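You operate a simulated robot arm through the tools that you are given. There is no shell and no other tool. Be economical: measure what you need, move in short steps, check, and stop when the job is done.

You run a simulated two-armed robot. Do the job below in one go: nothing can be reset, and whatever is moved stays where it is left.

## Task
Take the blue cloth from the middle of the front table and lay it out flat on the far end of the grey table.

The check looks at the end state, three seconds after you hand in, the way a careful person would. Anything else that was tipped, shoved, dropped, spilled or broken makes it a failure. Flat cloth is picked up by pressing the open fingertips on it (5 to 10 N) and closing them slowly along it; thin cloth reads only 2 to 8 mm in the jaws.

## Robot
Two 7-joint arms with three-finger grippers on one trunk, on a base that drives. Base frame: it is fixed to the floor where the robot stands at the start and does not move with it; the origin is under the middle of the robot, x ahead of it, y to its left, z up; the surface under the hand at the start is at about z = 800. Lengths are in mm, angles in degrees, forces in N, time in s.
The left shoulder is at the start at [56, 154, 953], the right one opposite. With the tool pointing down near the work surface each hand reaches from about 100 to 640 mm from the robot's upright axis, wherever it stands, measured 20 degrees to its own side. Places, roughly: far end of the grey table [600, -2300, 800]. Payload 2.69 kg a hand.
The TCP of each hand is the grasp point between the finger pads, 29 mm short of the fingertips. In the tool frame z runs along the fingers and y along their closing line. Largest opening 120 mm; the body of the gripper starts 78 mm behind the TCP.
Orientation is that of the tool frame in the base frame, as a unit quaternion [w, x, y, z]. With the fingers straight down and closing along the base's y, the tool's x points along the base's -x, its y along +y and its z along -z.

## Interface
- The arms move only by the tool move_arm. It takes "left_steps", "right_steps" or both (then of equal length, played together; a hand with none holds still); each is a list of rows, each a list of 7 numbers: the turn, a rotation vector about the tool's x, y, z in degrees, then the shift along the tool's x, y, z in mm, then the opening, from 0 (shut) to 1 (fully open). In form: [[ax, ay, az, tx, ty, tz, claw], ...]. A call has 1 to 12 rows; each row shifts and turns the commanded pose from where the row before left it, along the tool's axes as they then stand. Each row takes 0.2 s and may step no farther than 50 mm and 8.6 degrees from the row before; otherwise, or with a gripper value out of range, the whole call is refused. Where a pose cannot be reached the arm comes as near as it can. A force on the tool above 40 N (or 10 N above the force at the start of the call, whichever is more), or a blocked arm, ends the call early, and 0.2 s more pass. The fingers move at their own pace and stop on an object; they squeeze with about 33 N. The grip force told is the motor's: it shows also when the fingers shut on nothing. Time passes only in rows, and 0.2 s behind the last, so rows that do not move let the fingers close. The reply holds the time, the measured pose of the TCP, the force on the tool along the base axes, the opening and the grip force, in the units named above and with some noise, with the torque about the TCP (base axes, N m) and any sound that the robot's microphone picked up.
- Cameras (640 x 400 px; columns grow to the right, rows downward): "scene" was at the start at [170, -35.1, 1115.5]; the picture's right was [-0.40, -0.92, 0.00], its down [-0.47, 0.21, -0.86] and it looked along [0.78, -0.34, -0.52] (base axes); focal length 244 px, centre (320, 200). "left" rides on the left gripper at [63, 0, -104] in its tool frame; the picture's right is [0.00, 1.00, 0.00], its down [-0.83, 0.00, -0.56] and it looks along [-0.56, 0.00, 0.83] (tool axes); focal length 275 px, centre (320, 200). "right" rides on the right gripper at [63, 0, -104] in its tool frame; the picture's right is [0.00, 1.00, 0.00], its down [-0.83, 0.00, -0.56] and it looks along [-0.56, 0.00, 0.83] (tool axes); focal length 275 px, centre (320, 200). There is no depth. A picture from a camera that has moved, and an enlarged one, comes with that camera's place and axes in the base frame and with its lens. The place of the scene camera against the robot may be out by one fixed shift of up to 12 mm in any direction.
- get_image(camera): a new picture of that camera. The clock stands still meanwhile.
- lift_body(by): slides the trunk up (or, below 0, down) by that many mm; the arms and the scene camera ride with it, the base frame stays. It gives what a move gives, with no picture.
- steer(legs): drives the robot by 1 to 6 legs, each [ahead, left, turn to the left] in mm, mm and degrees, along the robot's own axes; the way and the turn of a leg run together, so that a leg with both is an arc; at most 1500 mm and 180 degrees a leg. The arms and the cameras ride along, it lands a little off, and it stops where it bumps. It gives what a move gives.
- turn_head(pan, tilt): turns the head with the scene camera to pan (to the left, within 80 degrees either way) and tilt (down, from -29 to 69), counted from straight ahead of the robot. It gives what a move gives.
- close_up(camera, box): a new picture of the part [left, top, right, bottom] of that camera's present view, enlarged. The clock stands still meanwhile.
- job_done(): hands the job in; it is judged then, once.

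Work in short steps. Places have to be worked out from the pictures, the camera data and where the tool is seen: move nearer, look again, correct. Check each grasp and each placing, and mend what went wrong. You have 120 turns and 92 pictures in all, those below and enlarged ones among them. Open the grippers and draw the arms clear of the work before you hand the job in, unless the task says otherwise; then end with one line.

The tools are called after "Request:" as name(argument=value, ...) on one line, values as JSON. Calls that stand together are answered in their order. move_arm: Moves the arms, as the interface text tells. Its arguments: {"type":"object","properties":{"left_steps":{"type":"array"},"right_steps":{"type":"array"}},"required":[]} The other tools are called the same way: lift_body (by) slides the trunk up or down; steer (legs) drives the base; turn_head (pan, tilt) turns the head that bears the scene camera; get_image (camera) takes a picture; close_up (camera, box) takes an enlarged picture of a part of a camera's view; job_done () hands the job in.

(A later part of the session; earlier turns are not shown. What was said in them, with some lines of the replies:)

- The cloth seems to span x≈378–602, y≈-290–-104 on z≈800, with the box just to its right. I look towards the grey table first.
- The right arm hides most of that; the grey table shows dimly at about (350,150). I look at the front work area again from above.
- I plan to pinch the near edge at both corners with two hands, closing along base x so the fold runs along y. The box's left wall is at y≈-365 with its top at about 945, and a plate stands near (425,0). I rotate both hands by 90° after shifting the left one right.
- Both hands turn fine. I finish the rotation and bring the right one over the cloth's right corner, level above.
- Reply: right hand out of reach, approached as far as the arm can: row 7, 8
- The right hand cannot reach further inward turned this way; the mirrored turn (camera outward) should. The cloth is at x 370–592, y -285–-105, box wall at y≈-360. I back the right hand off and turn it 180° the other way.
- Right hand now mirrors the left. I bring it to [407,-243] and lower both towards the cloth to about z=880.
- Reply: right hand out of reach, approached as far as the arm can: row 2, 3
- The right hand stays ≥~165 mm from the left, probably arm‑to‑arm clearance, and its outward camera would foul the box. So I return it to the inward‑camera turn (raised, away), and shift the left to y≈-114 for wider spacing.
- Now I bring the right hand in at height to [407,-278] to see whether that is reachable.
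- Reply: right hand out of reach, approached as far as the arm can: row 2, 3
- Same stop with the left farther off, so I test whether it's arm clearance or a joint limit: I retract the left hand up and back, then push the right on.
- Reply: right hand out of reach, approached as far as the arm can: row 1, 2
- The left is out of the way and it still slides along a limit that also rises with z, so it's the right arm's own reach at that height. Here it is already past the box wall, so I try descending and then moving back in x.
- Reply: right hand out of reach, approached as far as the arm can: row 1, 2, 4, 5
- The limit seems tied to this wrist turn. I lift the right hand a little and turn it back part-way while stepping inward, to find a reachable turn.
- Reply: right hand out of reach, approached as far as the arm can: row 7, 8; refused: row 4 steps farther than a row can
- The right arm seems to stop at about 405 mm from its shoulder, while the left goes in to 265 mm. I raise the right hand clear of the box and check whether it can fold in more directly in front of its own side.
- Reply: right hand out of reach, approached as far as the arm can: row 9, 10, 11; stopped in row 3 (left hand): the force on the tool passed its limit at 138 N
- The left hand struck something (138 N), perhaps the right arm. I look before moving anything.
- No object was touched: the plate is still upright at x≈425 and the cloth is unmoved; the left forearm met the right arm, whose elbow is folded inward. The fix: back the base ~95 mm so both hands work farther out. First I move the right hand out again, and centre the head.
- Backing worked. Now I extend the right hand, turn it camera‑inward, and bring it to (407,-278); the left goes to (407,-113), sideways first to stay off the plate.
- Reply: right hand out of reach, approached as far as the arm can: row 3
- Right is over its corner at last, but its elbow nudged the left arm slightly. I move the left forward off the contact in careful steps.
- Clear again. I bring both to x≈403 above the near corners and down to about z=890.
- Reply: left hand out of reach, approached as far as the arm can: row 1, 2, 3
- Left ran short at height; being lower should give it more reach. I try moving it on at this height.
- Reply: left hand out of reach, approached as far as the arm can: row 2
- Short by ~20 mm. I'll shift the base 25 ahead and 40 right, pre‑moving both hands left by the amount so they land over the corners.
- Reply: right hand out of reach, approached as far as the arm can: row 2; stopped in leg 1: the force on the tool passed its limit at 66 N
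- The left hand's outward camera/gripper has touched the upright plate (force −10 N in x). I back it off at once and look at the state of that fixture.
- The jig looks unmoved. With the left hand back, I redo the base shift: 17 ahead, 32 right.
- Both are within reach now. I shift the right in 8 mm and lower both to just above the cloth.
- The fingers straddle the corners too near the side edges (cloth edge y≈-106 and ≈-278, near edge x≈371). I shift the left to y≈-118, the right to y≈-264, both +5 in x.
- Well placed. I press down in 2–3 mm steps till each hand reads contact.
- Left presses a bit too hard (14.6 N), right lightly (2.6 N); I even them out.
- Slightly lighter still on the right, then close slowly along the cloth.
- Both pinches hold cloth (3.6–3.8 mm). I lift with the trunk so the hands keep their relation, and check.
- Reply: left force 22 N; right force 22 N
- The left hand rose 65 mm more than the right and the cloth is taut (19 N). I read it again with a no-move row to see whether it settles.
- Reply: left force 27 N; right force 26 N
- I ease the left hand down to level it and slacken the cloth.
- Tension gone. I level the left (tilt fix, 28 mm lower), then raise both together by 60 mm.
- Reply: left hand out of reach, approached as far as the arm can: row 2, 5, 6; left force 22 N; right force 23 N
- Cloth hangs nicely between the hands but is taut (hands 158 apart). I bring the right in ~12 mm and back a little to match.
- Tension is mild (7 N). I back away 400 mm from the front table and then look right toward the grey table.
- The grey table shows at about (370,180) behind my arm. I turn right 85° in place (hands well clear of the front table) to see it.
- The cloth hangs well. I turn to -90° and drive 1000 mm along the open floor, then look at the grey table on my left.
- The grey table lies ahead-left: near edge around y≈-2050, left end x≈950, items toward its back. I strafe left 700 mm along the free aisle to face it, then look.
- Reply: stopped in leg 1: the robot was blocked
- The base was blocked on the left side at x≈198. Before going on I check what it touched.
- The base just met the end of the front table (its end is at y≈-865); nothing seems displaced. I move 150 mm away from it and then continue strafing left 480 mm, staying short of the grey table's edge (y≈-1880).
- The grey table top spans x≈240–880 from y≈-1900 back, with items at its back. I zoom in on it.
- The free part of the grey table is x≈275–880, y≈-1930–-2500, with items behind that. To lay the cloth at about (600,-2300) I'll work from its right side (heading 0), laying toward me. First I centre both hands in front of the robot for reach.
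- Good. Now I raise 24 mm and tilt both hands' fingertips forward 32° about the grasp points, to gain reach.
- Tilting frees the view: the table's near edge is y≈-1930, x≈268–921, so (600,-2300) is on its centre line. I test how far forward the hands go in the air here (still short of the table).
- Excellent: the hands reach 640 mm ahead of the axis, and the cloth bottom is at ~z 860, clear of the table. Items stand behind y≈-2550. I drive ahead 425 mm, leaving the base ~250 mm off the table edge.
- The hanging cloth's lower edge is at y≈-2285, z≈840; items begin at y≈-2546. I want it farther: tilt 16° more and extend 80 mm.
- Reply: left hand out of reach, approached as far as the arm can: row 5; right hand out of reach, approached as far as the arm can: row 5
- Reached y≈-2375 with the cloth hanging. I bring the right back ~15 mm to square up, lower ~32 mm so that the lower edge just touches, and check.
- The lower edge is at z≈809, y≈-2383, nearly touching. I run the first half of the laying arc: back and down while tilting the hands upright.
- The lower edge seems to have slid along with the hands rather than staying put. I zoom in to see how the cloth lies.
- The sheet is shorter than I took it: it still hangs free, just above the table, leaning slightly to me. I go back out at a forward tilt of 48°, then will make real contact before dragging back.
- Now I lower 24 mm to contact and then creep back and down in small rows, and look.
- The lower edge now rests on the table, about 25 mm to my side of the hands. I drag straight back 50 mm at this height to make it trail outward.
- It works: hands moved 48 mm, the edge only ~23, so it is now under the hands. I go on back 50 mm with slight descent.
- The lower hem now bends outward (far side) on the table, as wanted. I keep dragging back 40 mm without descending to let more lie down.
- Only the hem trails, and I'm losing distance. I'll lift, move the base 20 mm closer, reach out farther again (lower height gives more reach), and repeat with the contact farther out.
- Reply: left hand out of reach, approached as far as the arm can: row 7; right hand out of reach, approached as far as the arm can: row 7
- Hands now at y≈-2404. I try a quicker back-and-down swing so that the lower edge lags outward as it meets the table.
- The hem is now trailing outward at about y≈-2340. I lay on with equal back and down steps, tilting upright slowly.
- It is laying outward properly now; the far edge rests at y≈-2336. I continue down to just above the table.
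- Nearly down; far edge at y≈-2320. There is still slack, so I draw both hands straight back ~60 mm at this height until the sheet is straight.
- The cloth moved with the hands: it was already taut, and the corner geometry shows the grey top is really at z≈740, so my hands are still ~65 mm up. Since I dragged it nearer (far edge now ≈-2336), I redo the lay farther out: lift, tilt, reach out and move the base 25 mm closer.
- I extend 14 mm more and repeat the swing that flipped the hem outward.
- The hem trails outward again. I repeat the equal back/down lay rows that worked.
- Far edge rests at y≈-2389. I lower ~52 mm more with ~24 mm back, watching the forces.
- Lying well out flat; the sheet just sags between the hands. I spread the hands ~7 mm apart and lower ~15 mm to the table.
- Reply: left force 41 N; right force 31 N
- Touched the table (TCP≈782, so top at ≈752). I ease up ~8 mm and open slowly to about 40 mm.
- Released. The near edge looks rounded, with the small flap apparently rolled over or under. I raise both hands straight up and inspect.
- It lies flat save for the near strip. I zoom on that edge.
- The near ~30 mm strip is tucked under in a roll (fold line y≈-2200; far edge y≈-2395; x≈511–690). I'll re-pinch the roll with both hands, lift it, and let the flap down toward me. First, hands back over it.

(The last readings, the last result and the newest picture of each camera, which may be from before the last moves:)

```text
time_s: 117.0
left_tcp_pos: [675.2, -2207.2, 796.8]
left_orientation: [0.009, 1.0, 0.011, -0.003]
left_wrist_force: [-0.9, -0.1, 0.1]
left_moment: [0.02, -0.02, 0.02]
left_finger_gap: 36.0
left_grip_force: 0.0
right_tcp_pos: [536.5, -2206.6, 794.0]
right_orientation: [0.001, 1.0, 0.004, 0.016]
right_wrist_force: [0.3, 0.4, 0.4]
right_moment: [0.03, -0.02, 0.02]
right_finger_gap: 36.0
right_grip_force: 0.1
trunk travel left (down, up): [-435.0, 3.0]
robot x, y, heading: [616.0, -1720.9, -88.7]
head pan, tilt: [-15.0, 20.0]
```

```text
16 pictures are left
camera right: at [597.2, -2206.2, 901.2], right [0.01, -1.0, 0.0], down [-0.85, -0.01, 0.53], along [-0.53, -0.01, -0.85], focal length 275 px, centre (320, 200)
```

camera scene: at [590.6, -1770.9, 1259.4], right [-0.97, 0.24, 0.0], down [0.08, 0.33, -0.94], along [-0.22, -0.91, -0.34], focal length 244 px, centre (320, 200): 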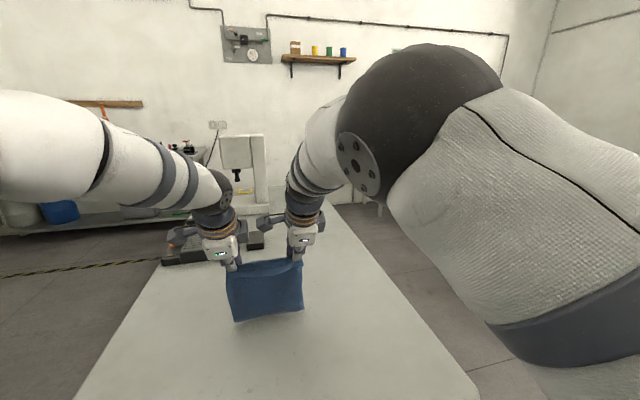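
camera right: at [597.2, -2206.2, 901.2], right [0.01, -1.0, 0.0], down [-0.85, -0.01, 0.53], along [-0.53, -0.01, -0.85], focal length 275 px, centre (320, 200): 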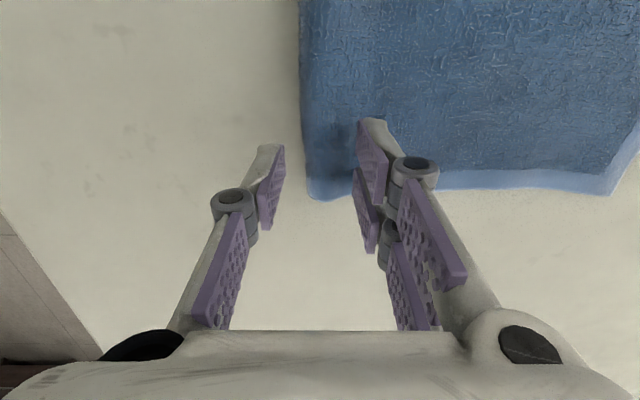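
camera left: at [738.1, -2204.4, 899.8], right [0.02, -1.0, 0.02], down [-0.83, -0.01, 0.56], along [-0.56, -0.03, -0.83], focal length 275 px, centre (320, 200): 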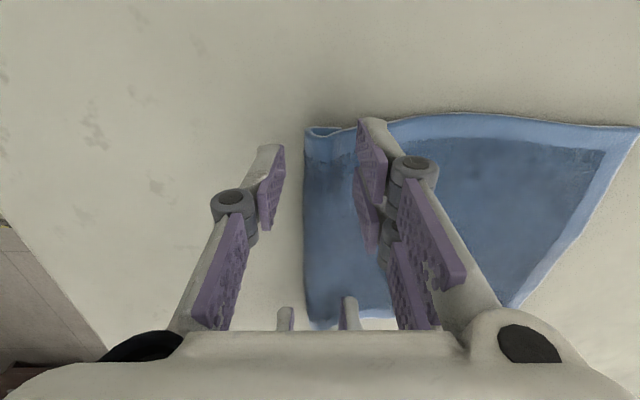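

Both hands straddle the roll. I lower to light contact and close slowly on it.

Request:
move_arm(left_steps=[[0, 0, 0, 0, 0, 9, 0.3], [0, 0, 0, 0, 0, 8, 0.3], [0, 0, 0, 0, 0, 0, 0.25], [0, 0, 0, 0, 0, 0, 0.2], [0, 0, 0, 0, 0, 0, 0.15], [0, 0, 0, 0, 0, 0, 0.1], [0, 0, 0, 0, 0, 0, 0.05], [0, 0, 0, 0, 0, 0, 0.0], [0, 0, 0, 0, 0, 0, 0.0]], right_steps=[[0, 0, 0, -2, 0, 7, 0.3], [0, 0, 0, -2, 0, 7, 0.3], [0, 0, 0, 0, 0, 0, 0.25], [0, 0, 0, 0, 0, 0, 0.2], [0, 0, 0, 0, 0, 0, 0.15], [0, 0, 0, 0, 0, 0, 0.1], [0, 0, 0, 0, 0, 0, 0.05], [0, 0, 0, 0, 0, 0, 0.0], [0, 0, 0, 0, 0, 0, 0.0]])

```text
time_s: 119.0
left_tcp_pos: [673.8, -2206.8, 781.5]
left_orientation: [0.01, 1.0, 0.012, -0.003]
left_wrist_force: [-1.3, -0.5, 3.7]
left_moment: [-0.02, 0.01, 0.0]
left_finger_gap: 5.5
left_grip_force: 32.8
right_tcp_pos: [531.7, -2206.4, 781.5]
right_orientation: [0.001, 1.0, 0.005, 0.016]
right_wrist_force: [0.9, -0.3, 0.9]
right_moment: [0.02, 0.01, -0.03]
right_finger_gap: 4.5
right_grip_force: 32.4
trunk travel left (down, up): [-435.0, 3.0]
robot x, y, heading: [612.6, -1718.4, -88.7]
head pan, tilt: [-15.0, 20.0]
```

Roll gripped (4.5–5.5 mm). I lift 55 mm and look from the scene camera.

Request:
move_arm(left_steps=[[0, 0, 0, 0, 0, -20, 0], [0, 0, 0, 0, 0, -20, 0], [0, 0, 0, 0, 0, -15, 0], [0, 0, 0, 0, 0, 0, 0]], right_steps=[[0, 0, 0, 0, 0, -20, 0], [0, 0, 0, 0, 0, -20, 0], [0, 0, 0, 0, 0, -15, 0], [0, 0, 0, 0, 0, 0, 0]])

Request:
close_up(camera="scene", box=[200, 240, 330, 340])

Request:
get_image(camera="left")

```text
time_s: 120.0
left_tcp_pos: [673.3, -2204.4, 835.3]
left_orientation: [0.01, 1.0, 0.012, -0.003]
left_wrist_force: [-2.3, 0.0, 0.0]
left_moment: [0.01, 0.02, -0.02]
left_finger_gap: 5.2
left_grip_force: 32.5
right_tcp_pos: [529.9, -2206.5, 837.7]
right_orientation: [0.0, 1.0, 0.004, 0.017]
right_wrist_force: [1.5, 0.4, -0.7]
right_moment: [0.04, -0.06, 0.0]
right_finger_gap: 4.4
right_grip_force: 33.4
trunk travel left (down, up): [-435.0, 3.0]
robot x, y, heading: [611.6, -1722.5, -88.5]
head pan, tilt: [-15.0, 20.0]
```

```text
4.00 times, centred on (265, 290) of scene
camera zoom: at [591.5, -1816.0, 1259.2], right [-0.97, 0.24, 0.0], down [0.08, 0.33, -0.94], along [-0.22, -0.91, -0.34], focal length 975 px, centre (540, -160)
```

zoom: 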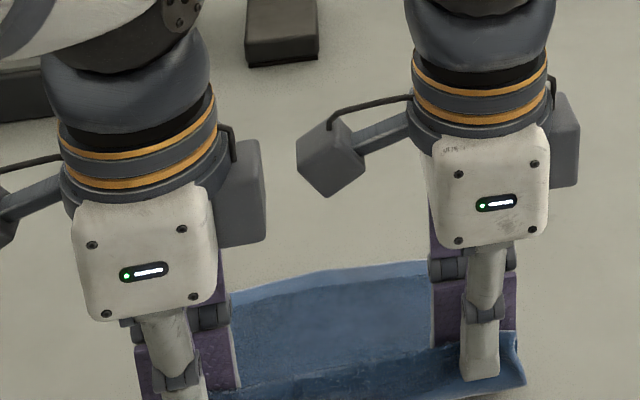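

```text
14 pictures are left
camera left: at [737.7, -2202.2, 939.1], right [0.02, -1.0, 0.02], down [-0.83, -0.01, 0.56], along [-0.56, -0.03, -0.83], focal length 275 px, centre (320, 200)
```

left: 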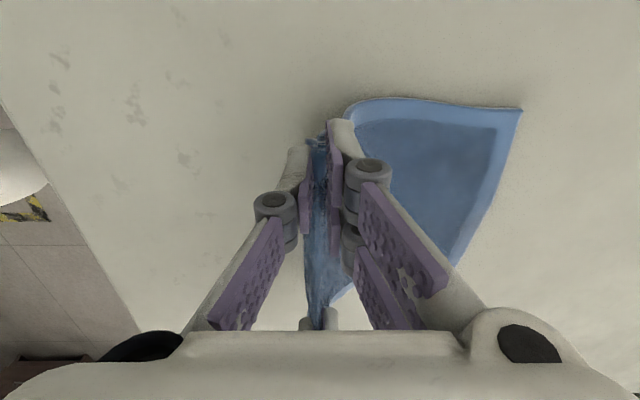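

The far part stays down. I'll raise 35 mm more with ~8 mm back and release there, so the strip can unroll and drop open as it falls.

Request:
move_arm(left_steps=[[0, 0, 0, 0, -4, -18, 0], [0, 0, 0, 0, -4, -17, 0], [0, 0, 0, 0, 0, 0, 0], [0, 0, 0, 0, 0, 0, 0.5], [0, 0, 0, 0, 0, 0, 0.6], [0, 0, 0, 0, 0, -30, 0.6], [0, 0, 0, 0, -40, 0, 0.6], [0, 0, 0, 0, -40, 0, 0.6], [0, 0, 0, 0, -40, 0, 0.6]], right_steps=[[0, 0, 0, 0, -4, -18, 0], [0, 0, 0, 0, -4, -17, 0], [0, 0, 0, 0, 0, 0, 0], [0, 0, 0, 0, 0, 0, 0.5], [0, 0, 0, 0, 0, 0, 0.6], [0, 0, 0, 0, 0, -30, 0.6], [0, 0, 0, -40, 0, 0, 0.6], [0, 0, 0, -40, 0, 0, 0.6], [0, 0, 0, 0, 0, 0, 0.6]])

Request:
get_image(camera="left")

```text
time_s: 122.0
left_tcp_pos: [668.0, -2074.2, 896.7]
left_orientation: [0.011, 1.0, 0.012, -0.003]
left_wrist_force: [-0.3, 0.0, 0.3]
left_moment: [-0.05, -0.01, -0.03]
left_finger_gap: 72.0
left_grip_force: 0.0
right_tcp_pos: [445.4, -2195.6, 900.1]
right_orientation: [0.002, 1.0, 0.005, 0.016]
right_wrist_force: [-0.3, 0.9, -0.5]
right_moment: [0.02, -0.01, 0.03]
right_finger_gap: 72.2
right_grip_force: 0.0
trunk travel left (down, up): [-435.0, 3.0]
robot x, y, heading: [615.3, -1722.2, -88.4]
head pan, tilt: [-15.0, 20.0]
```

```text
13 pictures are left
camera left: at [731.4, -2071.7, 1000.3], right [0.02, -1.0, 0.02], down [-0.83, 0.0, 0.56], along [-0.56, -0.03, -0.83], focal length 275 px, centre (320, 200)
```

left: 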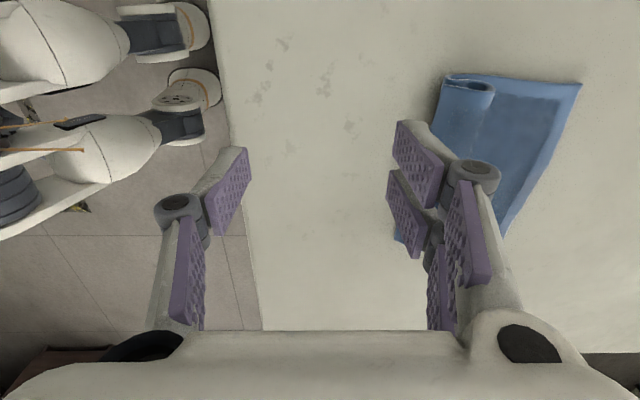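

The strip looks to be rolled on top now at the left end. I check with an enlarged scene view.

Request:
close_up(camera="scene", box=[200, 240, 330, 340])

Request:
close_up(camera="left", box=[400, 60, 600, 250])

```text
4.00 times, centred on (265, 290) of scene
camera zoom: at [591.8, -1814.9, 1259.5], right [-0.97, 0.24, 0.0], down [0.08, 0.33, -0.94], along [-0.22, -0.91, -0.34], focal length 975 px, centre (540, -160)
```

zoom: 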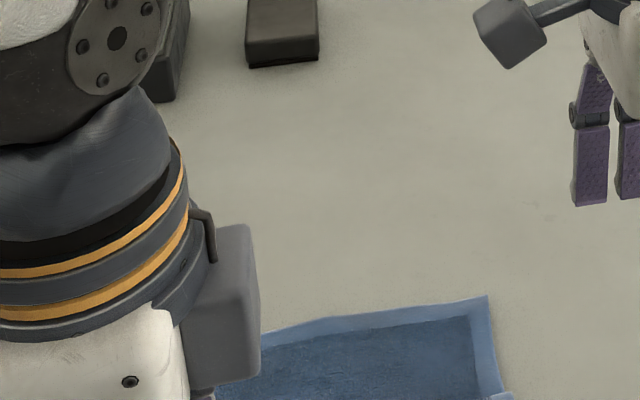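

```text
2.11 times, centred on (500, 155) of left
camera zoom: at [731.4, -2071.7, 1000.3], right [0.02, -1.0, 0.02], down [-0.83, 0.0, 0.56], along [-0.56, -0.03, -0.83], focal length 580 px, centre (-59, 295)
```

zoom: 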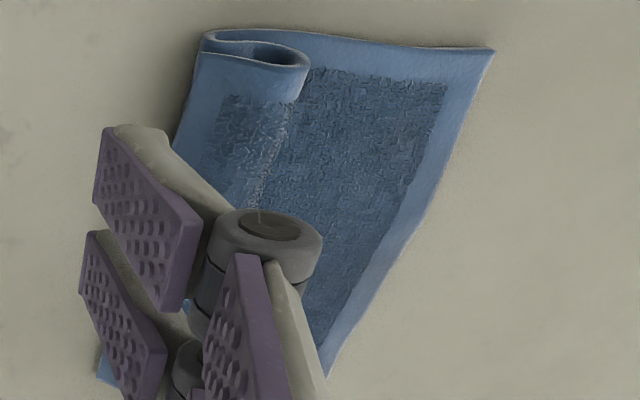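

The strip rolled over and the cloth got drawn back (far edge ≈-2308). New plan: pinch both hands ~45 mm inside the far edge, lift so the rolled part hangs straight, then lay it moving outward. I go over y≈-2262.

Request:
move_arm(left_steps=[[0, 0, 0, 1, 40, 0, 0.25], [0, 0, 0, 1, 40, 0, 0.25], [0, 0, 0, 1, 40, 0, 0.25], [0, 0, 0, 1, 40, 0, 0.25], [0, 0, 0, 0, 28, 0, 0.25], [0, 0, 0, 0, 0, 40, 0.25], [0, 0, 0, 0, 0, 40, 0.25], [0, 0, 0, 0, 0, 20, 0.25]], right_steps=[[0, 0, 0, 17, 14, 0, 0.25], [0, 0, 0, 17, 14, 0, 0.25], [0, 0, 0, 17, 13, 0, 0.25], [0, 0, 0, 17, 13, 0, 0.25], [0, 0, 0, 17, 12, 0, 0.25], [0, 0, 0, 0, 0, 40, 0.25], [0, 0, 0, 0, 0, 40, 0.25], [0, 0, 0, 0, 0, 24, 0.25]])

Request:
get_image(camera="left")

```text
time_s: 123.8
left_tcp_pos: [679.8, -2263.0, 801.2]
left_orientation: [0.01, 1.0, 0.013, -0.002]
left_wrist_force: [-0.1, 0.6, 0.2]
left_moment: [0.01, -0.01, 0.0]
left_finger_gap: 29.8
left_grip_force: 0.1
right_tcp_pos: [534.8, -2265.2, 798.9]
right_orientation: [0.002, 1.0, 0.004, 0.015]
right_wrist_force: [-0.5, 0.1, -0.3]
right_moment: [0.01, 0.03, 0.02]
right_finger_gap: 30.2
right_grip_force: 0.0
trunk travel left (down, up): [-435.0, 3.0]
robot x, y, heading: [610.9, -1720.4, -88.7]
head pan, tilt: [-15.0, 20.0]
```

```text
10 pictures are left
camera left: at [741.7, -2260.0, 904.2], right [0.02, -1.0, 0.02], down [-0.83, 0.0, 0.56], along [-0.56, -0.03, -0.83], focal length 275 px, centre (320, 200)
```

left: 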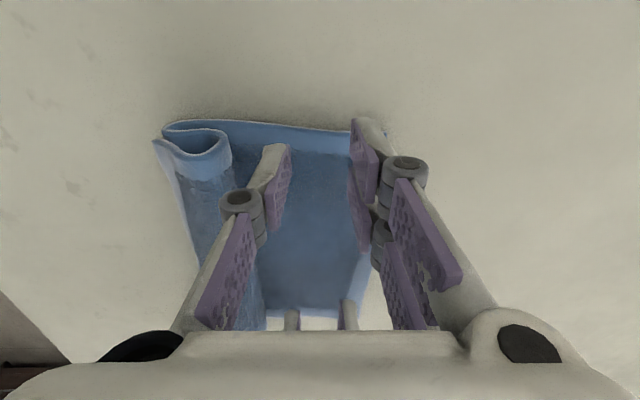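

Hands sit right: far edge ~15 mm beyond the outer fingers, roll clear on my side. I shift the left in 6 mm, lower to contact, and close slowly.

Request:
move_arm(left_steps=[[0, 0, 0, -6, 0, 10, 0.25], [0, 0, 0, 0, 0, 9, 0.25], [0, 0, 0, 0, 0, 3, 0.25]], right_steps=[[0, 0, 0, 0, 0, 9, 0.25], [0, 0, 0, 0, 0, 8, 0.25], [0, 0, 0, 0, 0, 3, 0.25]])

```text
time_s: 124.7
left_tcp_pos: [672.9, -2258.3, 781.8]
left_orientation: [0.011, 1.0, 0.012, -0.002]
left_wrist_force: [-0.9, 0.4, 2.5]
left_moment: [0.01, 0.03, 0.01]
left_finger_gap: 29.8
left_grip_force: 0.0
left hand out of reach, approached as far as the arm can: row 1
right_tcp_pos: [536.4, -2266.1, 781.3]
right_orientation: [0.005, 1.0, 0.005, 0.016]
right_wrist_force: [-0.9, 1.3, 12.0]
right_moment: [-0.03, 0.1, 0.0]
right_finger_gap: 29.5
right_grip_force: 0.1
trunk travel left (down, up): [-435.0, 3.0]
robot x, y, heading: [612.8, -1717.3, -88.9]
head pan, tilt: [-15.0, 20.0]
```

Contact 2.5 N left, 12 N right; I adjust slightly and close slowly.

Request:
move_arm(left_steps=[[0, 0, 0, 0, 0, 1.2, 0.25], [0, 0, 0, 0, 0, 0, 0.21], [0, 0, 0, 0, 0, 0, 0.17], [0, 0, 0, 0, 0, 0, 0.13], [0, 0, 0, 0, 0, 0, 0.09], [0, 0, 0, 0, 0, 0, 0.05], [0, 0, 0, 0, 0, 0, 0], [0, 0, 0, 0, 0, 0, 0]], right_steps=[[0, 0, 0, 0, 0, -0.6, 0.25], [0, 0, 0, 0, 0, 0, 0.21], [0, 0, 0, 0, 0, 0, 0.17], [0, 0, 0, 0, 0, 0, 0.13], [0, 0, 0, 0, 0, 0, 0.09], [0, 0, 0, 0, 0, 0, 0.05], [0, 0, 0, 0, 0, 0, 0], [0, 0, 0, 0, 0, 0, 0]])

```text
time_s: 126.5
left_tcp_pos: [673.5, -2258.8, 780.0]
left_orientation: [0.011, 1.0, 0.012, -0.002]
left_wrist_force: [-0.4, -0.2, 7.2]
left_moment: [0.05, 0.0, 0.0]
left_finger_gap: 3.7
left_grip_force: 32.4
right_tcp_pos: [537.1, -2263.6, 778.3]
right_orientation: [0.003, 1.0, 0.004, 0.015]
right_wrist_force: [1.8, -1.1, 12.2]
right_moment: [0.01, 0.07, 0.05]
right_finger_gap: 3.8
right_grip_force: 32.6
trunk travel left (down, up): [-435.0, 3.0]
robot x, y, heading: [614.2, -1721.1, -88.7]
head pan, tilt: [-15.0, 20.0]
```

Gripped (3.7/3.8 mm). I lift 176 mm while retreating ~50 mm, so the rolled part hangs out straight, then look.

Request:
move_arm(left_steps=[[0, 0, 0, 2, -6, -22, 0], [0, 0, 0, 0, -6, -22, 0], [0, 0, 0, 0, -6, -22, 0], [0, 0, 0, 0, -6, -22, 0], [0, 0, 0, 0, -6, -22, 0], [0, 0, 0, 0, -6, -22, 0], [0, 0, 0, 0, -6, -22, 0], [0, 0, 0, 0, -6, -22, 0], [0, 0, 0, 0, 0, 0, 0], [0, 0, 0, 0, 0, 0, 0]], right_steps=[[0, 0, 0, -2, -6, -22, 0], [0, 0, 0, 0, -6, -22, 0], [0, 0, 0, 0, -6, -22, 0], [0, 0, 0, 0, -6, -22, 0], [0, 0, 0, 0, -6, -22, 0], [0, 0, 0, 0, -6, -22, 0], [0, 0, 0, 0, -6, -22, 0], [0, 0, 0, 0, -6, -22, 0], [0, 0, 0, 0, 0, 0, 0], [0, 0, 0, 0, 0, 0, 0]])

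Request:
close_up(camera="scene", box=[180, 220, 340, 345])

```text
time_s: 128.7
left_tcp_pos: [662.9, -2246.7, 955.7]
left_orientation: [0.009, 1.0, 0.012, -0.003]
left_wrist_force: [-1.9, 1.2, -0.2]
left_moment: [0.04, 0.04, 0.0]
left_finger_gap: 3.5
left_grip_force: 33.1
left hand out of reach, approached as far as the arm can: row 1, 2, 3, 4, 5, 6, 8
right_tcp_pos: [529.2, -2215.2, 956.8]
right_orientation: [0.002, 1.0, 0.004, 0.016]
right_wrist_force: [2.2, -1.1, -0.3]
right_moment: [-0.02, -0.05, -0.03]
right_finger_gap: 3.8
right_grip_force: 32.6
trunk travel left (down, up): [-435.0, 3.0]
robot x, y, heading: [614.8, -1722.4, -88.7]
head pan, tilt: [-15.0, 20.0]
```

```text
3.20 times, centred on (260, 282) of scene
camera zoom: at [591.5, -1815.5, 1259.3], right [-0.97, 0.24, 0.0], down [0.08, 0.33, -0.94], along [-0.22, -0.91, -0.34], focal length 780 px, centre (512, -64)
```

zoom: 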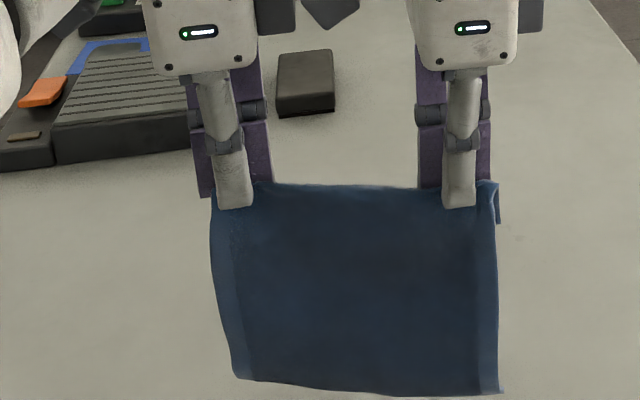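

It hangs straight with only a short flap on the far side. I square the left hand back 30 mm, then begin laying outward with a quick out-and-down start so the lower edge trails toward me.

Request:
move_arm(left_steps=[[0, 0, 0, 0, -15, 0, 0], [0, 0, 0, 0, -15, 0, 0], [0, 0, 0, 0, 0, 0, 0], [0, 0, 0, 0, 0, 0, 0], [-3, 0, 0, 0, 20, 6, 0], [-3, 0, 0, 0, 24.4, 11.3, 0], [-3, 0, 0, 0, 18.6, 14, 0], [-3, 0, 0, 0, 10, 14, 0]], right_steps=[[0, 0, 0, 0, 0, 0, 0], [0, 0, 0, 0, 0, 0, 0], [0, 0, 0, 0, 0, 0, 0], [0, 0, 0, 0, 0, 0, 0], [-3, 0, 0, 0, 20, 6, 0], [-3, 0, 0, 0, 24.4, 11.3, 0], [-3, 0, 0, 0, 18.6, 14, 0], [-3, 0, 0, 0, 10, 14, 0]])

Request:
close_up(camera="scene", box=[180, 220, 340, 345])

```text
time_s: 130.4
left_tcp_pos: [665.2, -2303.0, 915.9]
left_orientation: [0.115, 0.993, 0.012, 0.0]
left_wrist_force: [0.6, 0.6, -0.5]
left_moment: [0.12, 0.0, 0.02]
left_finger_gap: 3.4
left_grip_force: 32.5
left hand out of reach, approached as far as the arm can: row 1, 2, 5, 6, 7
right_tcp_pos: [531.0, -2294.9, 914.2]
right_orientation: [0.106, 0.994, 0.003, 0.016]
right_wrist_force: [-0.7, -0.4, 0.1]
right_moment: [0.07, 0.02, -0.03]
right_finger_gap: 3.5
right_grip_force: 32.9
trunk travel left (down, up): [-435.0, 3.0]
robot x, y, heading: [612.1, -1718.3, -88.9]
head pan, tilt: [-15.0, 20.0]
```

```text
3.20 times, centred on (260, 282) of scene
camera zoom: at [591.6, -1816.0, 1259.3], right [-0.97, 0.24, 0.0], down [0.08, 0.33, -0.94], along [-0.22, -0.91, -0.34], focal length 780 px, centre (512, -64)
```

zoom: 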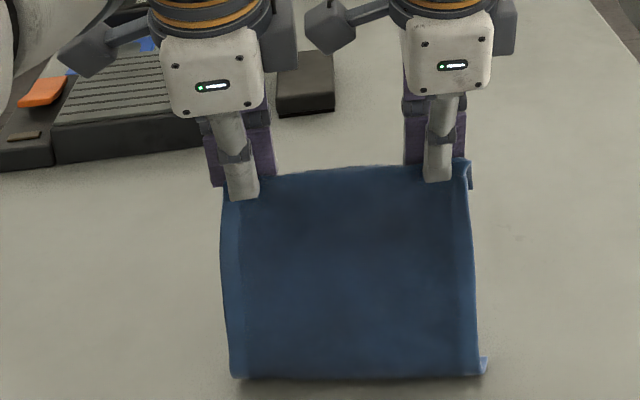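

Hard to tell which way the bottom hem bends; I look with the left hand's camera.

Request:
get_image(camera="left")

```text
7 pictures are left
camera left: at [729.1, -2279.3, 1016.8], right [0.02, -0.97, 0.23], down [-0.83, 0.11, 0.54], along [-0.56, -0.2, -0.81], focal length 275 px, centre (320, 200)
```

left: 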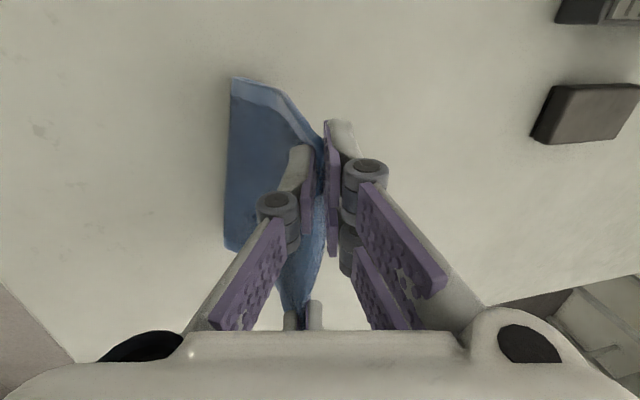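

Good: the lower edge actually trails ~40 mm toward me, as wanted, but from here the hands would end too far out. I lift, return to the starting pose and move the base back 60 mm, then repeat the same motion.

Request:
move_arm(left_steps=[[0, 0, 0, 0, 4.8, -21.5, 0], [0, 0, 0, 0, 4.8, -21.5, 0], [3, 0, 0, 0, -23, -5, 0], [3, 0, 0, 0, -23, -4, 0], [3, 0, 0, 0, -23, -2.5, 0], [3, 0, 0, 0, -20, -1, 0]], right_steps=[[0, 0, 0, 0, 4.8, -21.5, 0], [0, 0, 0, 0, 4.8, -21.5, 0], [3, 0, 0, 0, -21, -5, 0], [3, 0, 0, 0, -21, -4, 0], [3, 0, 0, 0, -21, -2.5, 0], [3, 0, 0, 0, -18, -1, 0]])

Request:
steer(legs=[[-60, 0, 0]])

```text
time_s: 131.8
left_tcp_pos: [652.1, -2241.2, 967.1]
left_orientation: [0.01, 1.0, 0.012, -0.003]
left_wrist_force: [-0.2, 0.2, -0.1]
left_moment: [-0.04, -0.01, 0.01]
left_finger_gap: 3.4
left_grip_force: 32.9
left hand out of reach, approached as far as the arm can: row 2, 3, 4, 5, 6
right_tcp_pos: [528.0, -2209.6, 960.0]
right_orientation: [0.001, 1.0, 0.004, 0.016]
right_wrist_force: [0.1, 0.3, 0.0]
right_moment: [-0.06, 0.03, -0.02]
right_finger_gap: 3.8
right_grip_force: 32.0
trunk travel left (down, up): [-435.0, 3.0]
robot x, y, heading: [611.8, -1718.8, -88.4]
head pan, tilt: [-15.0, 20.0]
```

```text
time_s: 132.8
left_tcp_pos: [650.8, -2181.1, 966.4]
left_orientation: [0.01, 1.0, 0.012, -0.003]
left_wrist_force: [-0.9, 0.7, 0.0]
left_moment: [-0.07, -0.02, 0.0]
left_finger_gap: 3.6
left_grip_force: 32.3
right_tcp_pos: [525.5, -2148.5, 961.0]
right_orientation: [0.001, 1.0, 0.004, 0.017]
right_wrist_force: [-0.1, -0.5, 0.2]
right_moment: [-0.04, 0.03, 0.02]
right_finger_gap: 4.3
right_grip_force: 34.2
trunk travel left (down, up): [-435.0, 3.0]
robot x, y, heading: [607.5, -1662.6, -88.6]
head pan, tilt: [-15.0, 20.0]
```

The left can't fold in further; I'll bring the right forward 30 mm to match and back the base 30 mm more, then repeat the laying start, widening the hands again.

Request:
steer(legs=[[-30, 0, 0]])

Request:
move_arm(left_steps=[[0, 0, 0, 0, 0, 5, 0], [0, 0, 0, 0, 0, 5, 0], [0, 0, 0, 0, 0, 0, 0], [-3, 0, 0, 3, 20, 7, 0], [-3, 0, 0, 3, 24.4, 11.3, 0], [-3, 0, 0, 4, 18.6, 14, 0], [-3, 0, 0, 4, 10, 14, 0]], right_steps=[[0, 0, 0, 0, 15, 3, 0], [0, 0, 0, 0, 15, 2, 0], [0, 0, 0, 0, 0, 0, 0], [-3, 0, 0, 0, 20, 7, 0], [-3, 0, 0, 0, 24.4, 11.3, 0], [-3, 0, 0, 0, 18.6, 14, 0], [-3, 0, 0, 0, 10, 14, 0]])

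Request:
get_image(camera="left")

```text
time_s: 133.7
left_tcp_pos: [650.8, -2150.3, 966.1]
left_orientation: [0.009, 1.0, 0.012, -0.003]
left_wrist_force: [-0.5, -0.3, 1.3]
left_moment: [0.02, 0.0, 0.05]
left_finger_gap: 3.1
left_grip_force: 31.0
right_tcp_pos: [524.6, -2118.5, 959.4]
right_orientation: [0.002, 1.0, 0.004, 0.016]
right_wrist_force: [0.1, 0.7, 0.0]
right_moment: [-0.02, 0.0, 0.0]
right_finger_gap: 3.5
right_grip_force: 31.8
trunk travel left (down, up): [-435.0, 3.0]
robot x, y, heading: [611.7, -1629.3, -88.4]
head pan, tilt: [-15.0, 20.0]
```

```text
time_s: 134.1
left_tcp_pos: [652.9, -2156.8, 960.6]
left_orientation: [0.013, 1.0, 0.02, -0.002]
left_wrist_force: [-0.1, -6.1, -0.4]
left_moment: [0.7, 0.0, 0.34]
left_finger_gap: 3.6
left_grip_force: 33.5
right_tcp_pos: [527.5, -2127.8, 955.4]
right_orientation: [-0.005, 1.0, 0.013, 0.015]
right_wrist_force: [0.2, 6.4, 0.3]
right_moment: [-0.82, -0.13, 0.51]
right_finger_gap: 3.6
right_grip_force: 33.1
trunk travel left (down, up): [-435.0, 3.0]
robot x, y, heading: [605.3, -1633.3, -88.5]
head pan, tilt: [-15.0, 20.0]
stopped in row 2 (left hand): the force on the tool passed its limit at 66 N (the readings are from after the stop); the commanded pose is now the measured one
```

```text
6 pictures are left
camera left: at [716.3, -2151.7, 1064.5], right [0.03, -1.0, 0.03], down [-0.83, -0.01, 0.56], along [-0.56, -0.04, -0.83], focal length 275 px, centre (320, 200)
```

left: 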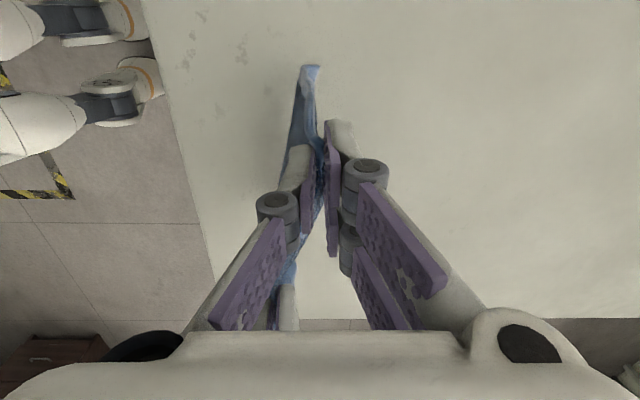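

The two grippers touched (only 125 mm apart). I move the right 10 mm away, the left out and forward, then square them.

Request:
move_arm(left_steps=[[0, 0, 0, 2, 0, 0, 0], [0, 0, 0, 6, 12, 0, 0], [0, 0, 0, 6, 12, 0, 0], [0, 0, 0, 0, 0, 0, 0]], right_steps=[[0, 0, 0, -4, 0, 0, 0], [0, 0, 0, 0, 0, 0, 0], [0, 0, 0, 0, 25, 0, 0], [0, 0, 0, 0, 25, 0, 0]])

```text
time_s: 135.1
left_tcp_pos: [670.5, -2163.1, 959.2]
left_orientation: [0.013, 1.0, 0.017, -0.002]
left_wrist_force: [-11.8, -0.9, 2.1]
left_moment: [-0.06, 0.25, 0.02]
left_finger_gap: 3.0
left_grip_force: 31.0
left hand out of reach, approached as far as the arm can: row 2, 3
right_tcp_pos: [523.8, -2174.0, 953.6]
right_orientation: [-0.006, 1.0, 0.012, 0.017]
right_wrist_force: [12.9, 1.8, -0.5]
right_moment: [0.01, -0.35, -0.02]
right_finger_gap: 3.7
right_grip_force: 32.7
right hand out of reach, approached as far as the arm can: row 4
trunk travel left (down, up): [-435.0, 3.0]
robot x, y, heading: [609.3, -1631.4, -88.6]
head pan, tilt: [-15.0, 20.0]
```

Squared again, spacing 147 and slightly taut; I ease the right in 6 mm and do the out-and-down start.

Request:
move_arm(left_steps=[[0, 0, 0, 0, 6, 0, 0], [0, 0, 0, 0, 0, 0, 0], [0, 0, 0, 0, 0, 0, 0], [-3, 0, 0, 0, 20, 6, 0], [-3, 0, 0, 0, 24.4, 11.3, 0], [-3, 0, 0, 0, 18.6, 14, 0], [-3, 0, 0, 0, 10, 14, 0]], right_steps=[[0, 0, 0, 6, -4, 0, 0], [0, 0, 0, 0, 0, 0, 0], [0, 0, 0, 0, 0, 0, 0], [-3, 0, 0, 0, 20, 5, 0], [-3, 0, 0, 0, 24.4, 9.3, 0], [-3, 0, 0, 0, 18.6, 12, 0], [-3, 0, 0, 0, 10, 13, 0]])

Request:
get_image(camera="left")

```text
time_s: 136.7
left_tcp_pos: [676.7, -2216.4, 918.4]
left_orientation: [0.117, 0.993, 0.018, -0.001]
left_wrist_force: [-26.3, -1.8, -0.6]
left_moment: [0.0, 0.66, -0.09]
left_finger_gap: 3.3
left_grip_force: 32.3
left hand out of reach, approached as far as the arm can: row 1, 4, 5, 6
right_tcp_pos: [525.1, -2226.6, 915.4]
right_orientation: [0.1, 0.995, 0.012, 0.019]
right_wrist_force: [26.2, 1.6, -0.1]
right_moment: [0.07, -0.63, 0.1]
right_finger_gap: 3.3
right_grip_force: 32.0
right hand out of reach, approached as far as the arm can: row 4, 5, 6
trunk travel left (down, up): [-435.0, 3.0]
robot x, y, heading: [611.1, -1633.2, -88.7]
head pan, tilt: [-15.0, 20.0]
```

```text
5 pictures are left
camera left: at [739.5, -2190.8, 1018.3], right [0.03, -0.97, 0.23], down [-0.83, 0.1, 0.55], along [-0.56, -0.21, -0.8], focal length 275 px, centre (320, 200)
```

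left: 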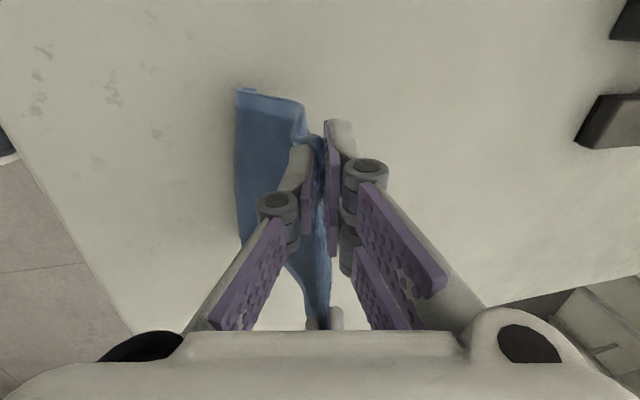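

The lower edge trails toward me at y≈-2181 as planned, but the hands are too taut (26 N). I ease them together and continue outward and down, then drive the base 45 mm ahead.

Request:
move_arm(left_steps=[[-3, 0, 0, -3, 5.1, 13.5, 0], [-3, 0, 0, -2, 4.4, 13.7, 0], [-3, 0, 0, 0, 3.7, 13.9, 0], [-3, 0, 0, 0, 2.9, 14.1, 0]], right_steps=[[-3, 0, 0, 4, 3.1, 13.3, 0], [-3, 0, 0, 3, 2.4, 13.5, 0], [-3, 0, 0, 0, 1.7, 13.5, 0], [-3, 0, 0, 0, 2.9, 13.9, 0]])

Request:
steer(legs=[[45, 0, 0]])

```text
time_s: 137.7
left_tcp_pos: [672.7, -2261.0, 871.0]
left_orientation: [0.22, 0.975, 0.019, 0.003]
left_wrist_force: [-3.5, 1.5, 0.1]
left_moment: [0.08, 0.1, -0.01]
left_finger_gap: 3.2
left_grip_force: 32.2
left hand out of reach, approached as far as the arm can: row 1, 3
right_tcp_pos: [531.7, -2252.0, 867.1]
right_orientation: [0.204, 0.979, 0.011, 0.016]
right_wrist_force: [1.8, -0.3, 0.1]
right_moment: [0.07, -0.05, 0.05]
right_finger_gap: 3.5
right_grip_force: 32.5
trunk travel left (down, up): [-435.0, 3.0]
robot x, y, heading: [610.4, -1629.5, -88.5]
head pan, tilt: [-15.0, 20.0]
```

```text
time_s: 138.6
left_tcp_pos: [672.8, -2306.5, 871.3]
left_orientation: [0.22, 0.975, 0.018, 0.002]
left_wrist_force: [-1.0, -0.1, -0.7]
left_moment: [0.11, 0.04, 0.02]
left_finger_gap: 3.6
left_grip_force: 32.5
right_tcp_pos: [534.0, -2296.9, 867.0]
right_orientation: [0.202, 0.979, 0.011, 0.017]
right_wrist_force: [0.8, -0.7, -0.2]
right_moment: [0.09, -0.04, -0.01]
right_finger_gap: 3.6
right_grip_force: 32.2
trunk travel left (down, up): [-435.0, 3.0]
robot x, y, heading: [609.1, -1674.6, -88.5]
head pan, tilt: [-15.0, 20.0]
```

On track. I go on down ~64 mm with ~24 mm outward, to just where the short far flap meets the table.

Request:
move_arm(left_steps=[[0, 0, 0, 0, -1, 11.7, 0], [0, 0, 0, 0, -1, 11.7, 0], [0, 0, 0, 0, -1, 11.7, 0], [0, 0, 0, 0, -1, 11.7, 0], [0, 0, 0, 0, -1, 11.7, 0], [0, 0, 0, 0, -1, 11.7, 0]], right_steps=[[0, 0, 0, 0, 0.6, 11.6, 0], [0, 0, 0, 0, 0.6, 11.6, 0], [0, 0, 0, 0, 0.6, 11.6, 0], [0, 0, 0, 0, 0.6, 11.6, 0], [0, 0, 0, 0, 0.6, 11.6, 0], [0, 0, 0, 0, 0.6, 11.6, 0]])

Request:
get_image(camera="left")

```text
time_s: 140.0
left_tcp_pos: [681.0, -2304.6, 805.6]
left_orientation: [0.22, 0.975, 0.019, 0.0]
left_wrist_force: [-16.2, -1.0, -0.1]
left_moment: [0.03, 0.36, -0.17]
left_finger_gap: 3.5
left_grip_force: 32.7
left hand out of reach, approached as far as the arm can: row 1, 2, 3, 4, 5, 6
right_tcp_pos: [533.3, -2313.2, 804.4]
right_orientation: [0.204, 0.979, 0.01, 0.019]
right_wrist_force: [16.0, 0.0, 0.7]
right_moment: [0.08, -0.41, 0.17]
right_finger_gap: 3.6
right_grip_force: 32.7
right hand out of reach, approached as far as the arm can: row 5, 6
trunk travel left (down, up): [-435.0, 3.0]
robot x, y, heading: [608.3, -1676.3, -88.6]
head pan, tilt: [-15.0, 20.0]
```

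```text
4 pictures are left
camera left: at [742.8, -2258.1, 898.8], right [0.03, -0.9, 0.43], down [-0.84, 0.21, 0.51], along [-0.55, -0.37, -0.75], focal length 275 px, centre (320, 200)
```

left: 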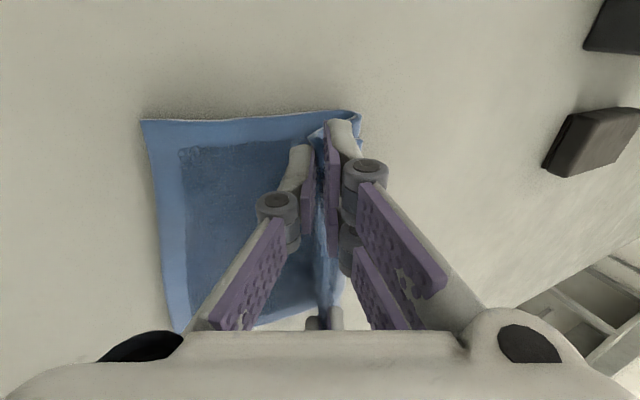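

Very good: the near part lies flat with its hem at y≈-2240; the slack is bulging outward because the arms ran short. I raise 12 mm, ease the hands together, and drive ahead 50 mm to pull the slack out.

Request:
move_arm(left_steps=[[0, 0, 0, -4, 2.5, -5.4, 0], [0, 0, 0, -3, 2.5, -5.4, 0]], right_steps=[[0, 0, 0, 1, 2.5, -5.4, 0], [0, 0, 0, 1, 2.5, -5.4, 0]])

Request:
steer(legs=[[50, 0, 0]])

```text
time_s: 140.6
left_tcp_pos: [677.4, -2305.0, 817.7]
left_orientation: [0.22, 0.975, 0.019, 0.004]
left_wrist_force: [-7.5, 0.3, -0.7]
left_moment: [0.07, 0.16, -0.05]
left_finger_gap: 3.6
left_grip_force: 32.4
right_tcp_pos: [533.3, -2314.0, 817.3]
right_orientation: [0.203, 0.979, 0.01, 0.016]
right_wrist_force: [7.2, 0.5, 0.5]
right_moment: [0.03, -0.16, 0.05]
right_finger_gap: 3.3
right_grip_force: 32.5
trunk travel left (down, up): [-435.0, 3.0]
robot x, y, heading: [612.0, -1677.6, -88.5]
head pan, tilt: [-15.0, 20.0]
```

```text
time_s: 141.5
left_tcp_pos: [676.6, -2357.1, 817.8]
left_orientation: [0.22, 0.975, 0.019, 0.003]
left_wrist_force: [-5.0, -0.1, -1.0]
left_moment: [0.07, 0.1, -0.04]
left_finger_gap: 3.2
left_grip_force: 32.7
right_tcp_pos: [534.4, -2365.7, 816.6]
right_orientation: [0.202, 0.979, 0.01, 0.017]
right_wrist_force: [4.8, -0.1, 0.6]
right_moment: [0.07, -0.09, 0.0]
right_finger_gap: 3.5
right_grip_force: 32.6
trunk travel left (down, up): [-435.0, 3.0]
robot x, y, heading: [611.6, -1725.4, -88.7]
head pan, tilt: [-15.0, 20.0]
```

Now I tilt 16° further so the short far flap points outward, then lower with a slight move back toward me so that the flap is laid outward.

Request:
move_arm(left_steps=[[-8, 0, 0, 0, 0, 0, 0], [-8, 0, 0, 0, 0, 0, 0], [0, 0, 0, 0, -10.3, 4.3, 0], [0, 0, 0, 0, -10.3, 4.3, 0], [0, 0, 0, 0, -10.3, 4.3, 0], [0, 0, 0, 0, -6.9, 1.9, 0]], right_steps=[[-8, 0, 0, 0, 0, 0, 0], [-8, 0, 0, 0, 0, 0, 0], [0, 0, 0, 0, -10.3, 4.3, 0], [0, 0, 0, 0, -10.3, 4.3, 0], [0, 0, 0, 0, -10.3, 4.3, 0], [0, 0, 0, 0, -6.9, 1.9, 0]])

```text
time_s: 142.9
left_tcp_pos: [675.3, -2337.2, 781.9]
left_orientation: [0.355, 0.935, 0.019, 0.006]
left_wrist_force: [-1.8, -0.7, 0.8]
left_moment: [0.06, 0.08, -0.03]
left_finger_gap: 3.3
left_grip_force: 32.7
right_tcp_pos: [535.4, -2345.9, 782.1]
right_orientation: [0.339, 0.941, 0.007, 0.018]
right_wrist_force: [1.4, -0.5, 1.4]
right_moment: [0.01, -0.05, -0.02]
right_finger_gap: 3.9
right_grip_force: 33.4
trunk travel left (down, up): [-435.0, 3.0]
robot x, y, heading: [612.8, -1722.8, -88.4]
head pan, tilt: [-15.0, 20.0]
```

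Request:
get_image(camera="left")

```text
3 pictures are left
camera left: at [736.6, -2266.6, 860.0], right [0.03, -0.75, 0.66], down [-0.84, 0.34, 0.42], along [-0.54, -0.57, -0.62], focal length 275 px, centre (320, 200)
```

left: 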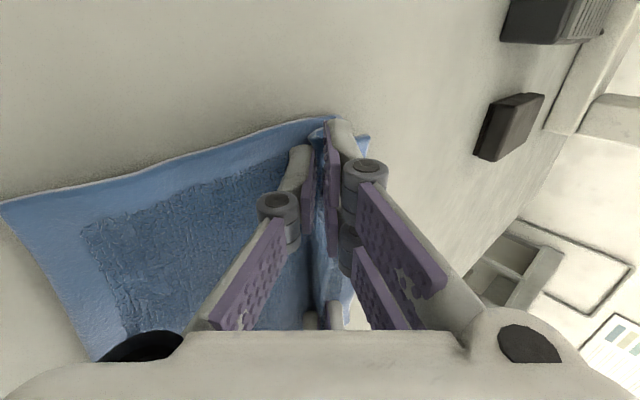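

The flap now points outward and the rest lies flat. I open slightly and withdraw along the finger axis.

Request:
move_arm(left_steps=[[0, 0, 0, 0, 0, 0, 0.05], [0, 0, 0, 0, 0, 0, 0.1], [0, 0, 0, 0, 1, 0, 0.15], [0, 0, 0, 0, 0, 0, 0.17], [0, 0, 0, 0, 2, -10, 0.17], [0, 0, 0, 0, 4, -20, 0.17], [0, 0, 0, 0, 10, -40, 0.17], [0, 0, 0, 0, 10, -40, 0.17]], right_steps=[[0, 0, 0, 0, 0, 0, 0.05], [0, 0, 0, 0, 0, 0, 0.1], [0, 0, 0, 0, 1, 0, 0.15], [0, 0, 0, 0, 0, 0, 0.17], [0, 0, 0, 0, 2, -10, 0.17], [0, 0, 0, 0, 4, -20, 0.17], [0, 0, 0, 0, 10, -40, 0.17], [0, 0, 0, 0, 10, -40, 0.17]])

Request:
close_up(camera="scene", box=[180, 210, 340, 330])

```text
time_s: 144.7
left_tcp_pos: [676.8, -2284.5, 885.3]
left_orientation: [0.354, 0.935, 0.021, 0.003]
left_wrist_force: [-0.5, -0.4, 0.1]
left_moment: [0.0, -0.01, -0.03]
left_finger_gap: 20.5
left_grip_force: 0.0
right_tcp_pos: [528.5, -2295.2, 885.7]
right_orientation: [0.338, 0.941, 0.008, 0.019]
right_wrist_force: [-0.5, 0.0, -0.6]
right_moment: [-0.01, -0.02, 0.01]
right_finger_gap: 20.4
right_grip_force: 0.1
trunk travel left (down, up): [-435.0, 3.0]
robot x, y, heading: [615.8, -1724.2, -88.6]
head pan, tilt: [-15.0, 20.0]
```

```text
3.33 times, centred on (260, 270) of scene
camera zoom: at [591.3, -1819.3, 1259.7], right [-0.97, 0.23, 0.0], down [0.08, 0.33, -0.94], along [-0.22, -0.91, -0.34], focal length 813 px, centre (520, -33)
```

zoom: 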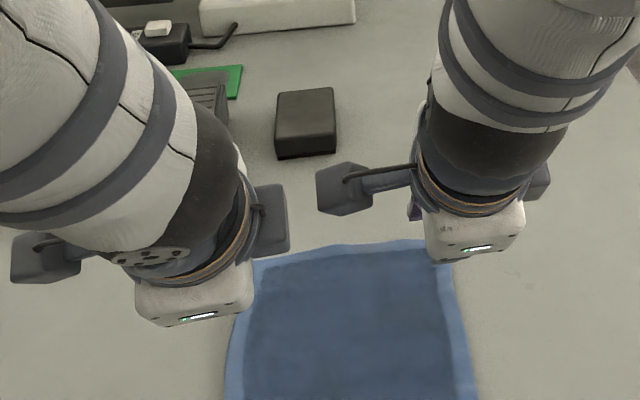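

Excellent: the cloth lies spread out, from y≈-2243 to ≈-2460, with all hems visible and well clear of the items. I raise the hands and back the base away, then check once more.

Request:
move_arm(left_steps=[[0, 0, 0, 0, 24, -28, 0.17], [0, 0, 0, 0, 24, -28, 0.17]], right_steps=[[0, 0, 0, 0, 24, -28, 0.17], [0, 0, 0, 0, 24, -28, 0.17]])

Request:
steer(legs=[[-330, 0, 0]])

Request:
turn_head(pan=0, tilt=30)

Request:
get_image(camera="scene")

```text
time_s: 145.3
left_tcp_pos: [676.0, -2280.9, 957.1]
left_orientation: [0.354, 0.935, 0.017, 0.006]
left_wrist_force: [-0.2, 1.2, -0.2]
left_moment: [0.01, 0.02, 0.02]
left_finger_gap: 20.4
left_grip_force: 0.0
right_tcp_pos: [528.5, -2296.8, 957.4]
right_orientation: [0.338, 0.941, 0.008, 0.019]
right_wrist_force: [0.5, -0.1, 0.1]
right_moment: [0.01, 0.0, 0.04]
right_finger_gap: 20.3
right_grip_force: 0.0
trunk travel left (down, up): [-435.0, 3.0]
robot x, y, heading: [612.4, -1727.4, -88.6]
head pan, tilt: [-15.0, 20.0]
```

```text
time_s: 147.5
left_tcp_pos: [668.6, -1957.3, 954.5]
left_orientation: [0.354, 0.935, 0.019, 0.005]
left_wrist_force: [-0.8, 0.0, 0.2]
left_moment: [-0.02, 0.01, 0.02]
left_finger_gap: 20.2
left_grip_force: 0.1
right_tcp_pos: [521.6, -1972.6, 957.6]
right_orientation: [0.338, 0.941, 0.009, 0.019]
right_wrist_force: [0.0, -0.6, -0.5]
right_moment: [0.0, -0.01, 0.02]
right_finger_gap: 20.3
right_grip_force: 0.1
trunk travel left (down, up): [-435.0, 3.0]
robot x, y, heading: [601.2, -1405.0, -88.4]
head pan, tilt: [-15.0, 20.0]
```

```text
time_s: 148.2
left_tcp_pos: [669.7, -1957.2, 954.4]
left_orientation: [0.354, 0.935, 0.02, 0.006]
left_wrist_force: [-0.3, 0.4, -0.4]
left_moment: [-0.01, 0.02, 0.01]
left_finger_gap: 20.2
left_grip_force: 0.0
right_tcp_pos: [521.7, -1973.0, 957.8]
right_orientation: [0.337, 0.941, 0.009, 0.019]
right_wrist_force: [0.3, 0.5, -0.1]
right_moment: [0.03, 0.01, 0.0]
right_finger_gap: 20.2
right_grip_force: 0.1
trunk travel left (down, up): [-435.0, 3.0]
robot x, y, heading: [603.7, -1397.9, -88.6]
head pan, tilt: [0.0, 30.0]
```

```text
1 pictures are left
camera scene: at [607.5, -1496.4, 1243.3], right [-1.0, -0.03, 0.0], down [-0.01, 0.5, -0.87], along [0.02, -0.87, -0.5], focal length 244 px, centre (320, 200)
```

scene: 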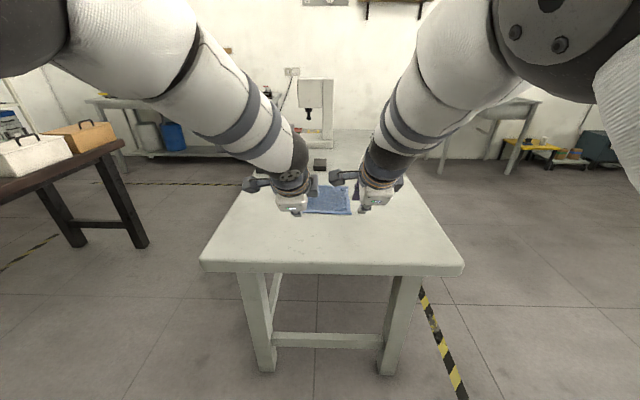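

The cloth lies flat at y≈-2254…-2466 on the centre line. I open the grippers, back off a bit more, and take the last enlarged look.

Request:
move_arm(left_steps=[[0, 0, 0, 20, 0, -20, 0.6], [0, 0, 0, 30, 0, -20, 1], [0, 0, 0, 30, 0, 0, 1]], right_steps=[[0, 0, 0, -20, 0, -20, 0.6], [0, 0, 0, -30, 0, -20, 1], [0, 0, 0, -30, 0, 0, 1]])

Request:
steer(legs=[[-120, 0, 0]])

Request:
close_up(camera="scene", box=[250, 130, 410, 240])

```text
time_s: 149.0
left_tcp_pos: [750.3, -1926.7, 983.1]
left_orientation: [0.353, 0.936, 0.018, 0.005]
left_wrist_force: [-0.3, 0.3, 0.4]
left_moment: [0.01, 0.03, 0.0]
left_finger_gap: 120.2
left_grip_force: 0.0
right_tcp_pos: [440.6, -1950.1, 986.7]
right_orientation: [0.336, 0.942, 0.01, 0.019]
right_wrist_force: [-0.6, 0.0, 0.0]
right_moment: [0.0, -0.01, 0.04]
right_finger_gap: 120.2
right_grip_force: 0.1
trunk travel left (down, up): [-435.0, 3.0]
robot x, y, heading: [601.4, -1402.0, -88.5]
head pan, tilt: [0.0, 30.0]
```

```text
time_s: 150.3
left_tcp_pos: [745.7, -1806.3, 983.5]
left_orientation: [0.354, 0.935, 0.019, 0.005]
left_wrist_force: [1.0, -0.2, -0.3]
left_moment: [-0.03, 0.0, 0.01]
left_finger_gap: 119.9
left_grip_force: 0.1
right_tcp_pos: [436.2, -1828.6, 986.7]
right_orientation: [0.337, 0.941, 0.008, 0.019]
right_wrist_force: [0.1, -0.1, 0.1]
right_moment: [-0.05, 0.04, 0.0]
right_finger_gap: 119.8
right_grip_force: 0.0
trunk travel left (down, up): [-435.0, 3.0]
robot x, y, heading: [600.1, -1283.7, -88.3]
head pan, tilt: [0.0, 30.0]
```

```text
3.64 times, centred on (330, 185) of scene
camera zoom: at [604.2, -1375.8, 1243.3], right [-1.0, -0.03, 0.0], down [-0.01, 0.5, -0.87], along [0.02, -0.87, -0.5], focal length 886 px, centre (284, 254)
```

zoom: 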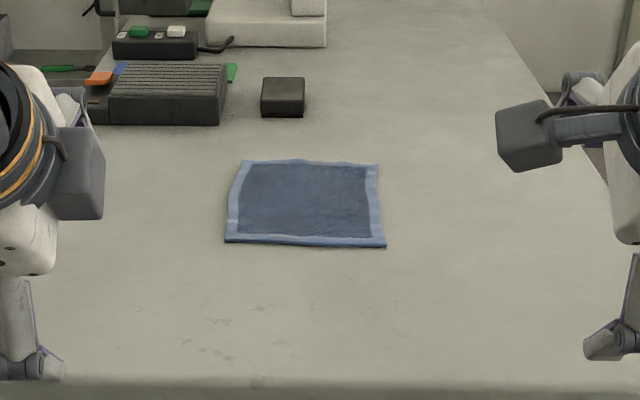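

The cloth lies flat with all four hems showing, the things on the grey table are untouched, and the arms are open and clear. I hand in.

Request:
job_done()

```text
The job is handed in.
```

The blue cloth is laid out flat on the grey table, centred at about (600, -2360), roughly 60 mm beyond the far-end point you gave. The grippers are open and the arms are clear. On the way my left gripper bumped the marking jig's upright on the front table (66 N) and the base touched that table's end. Neither looked moved in the pictures.
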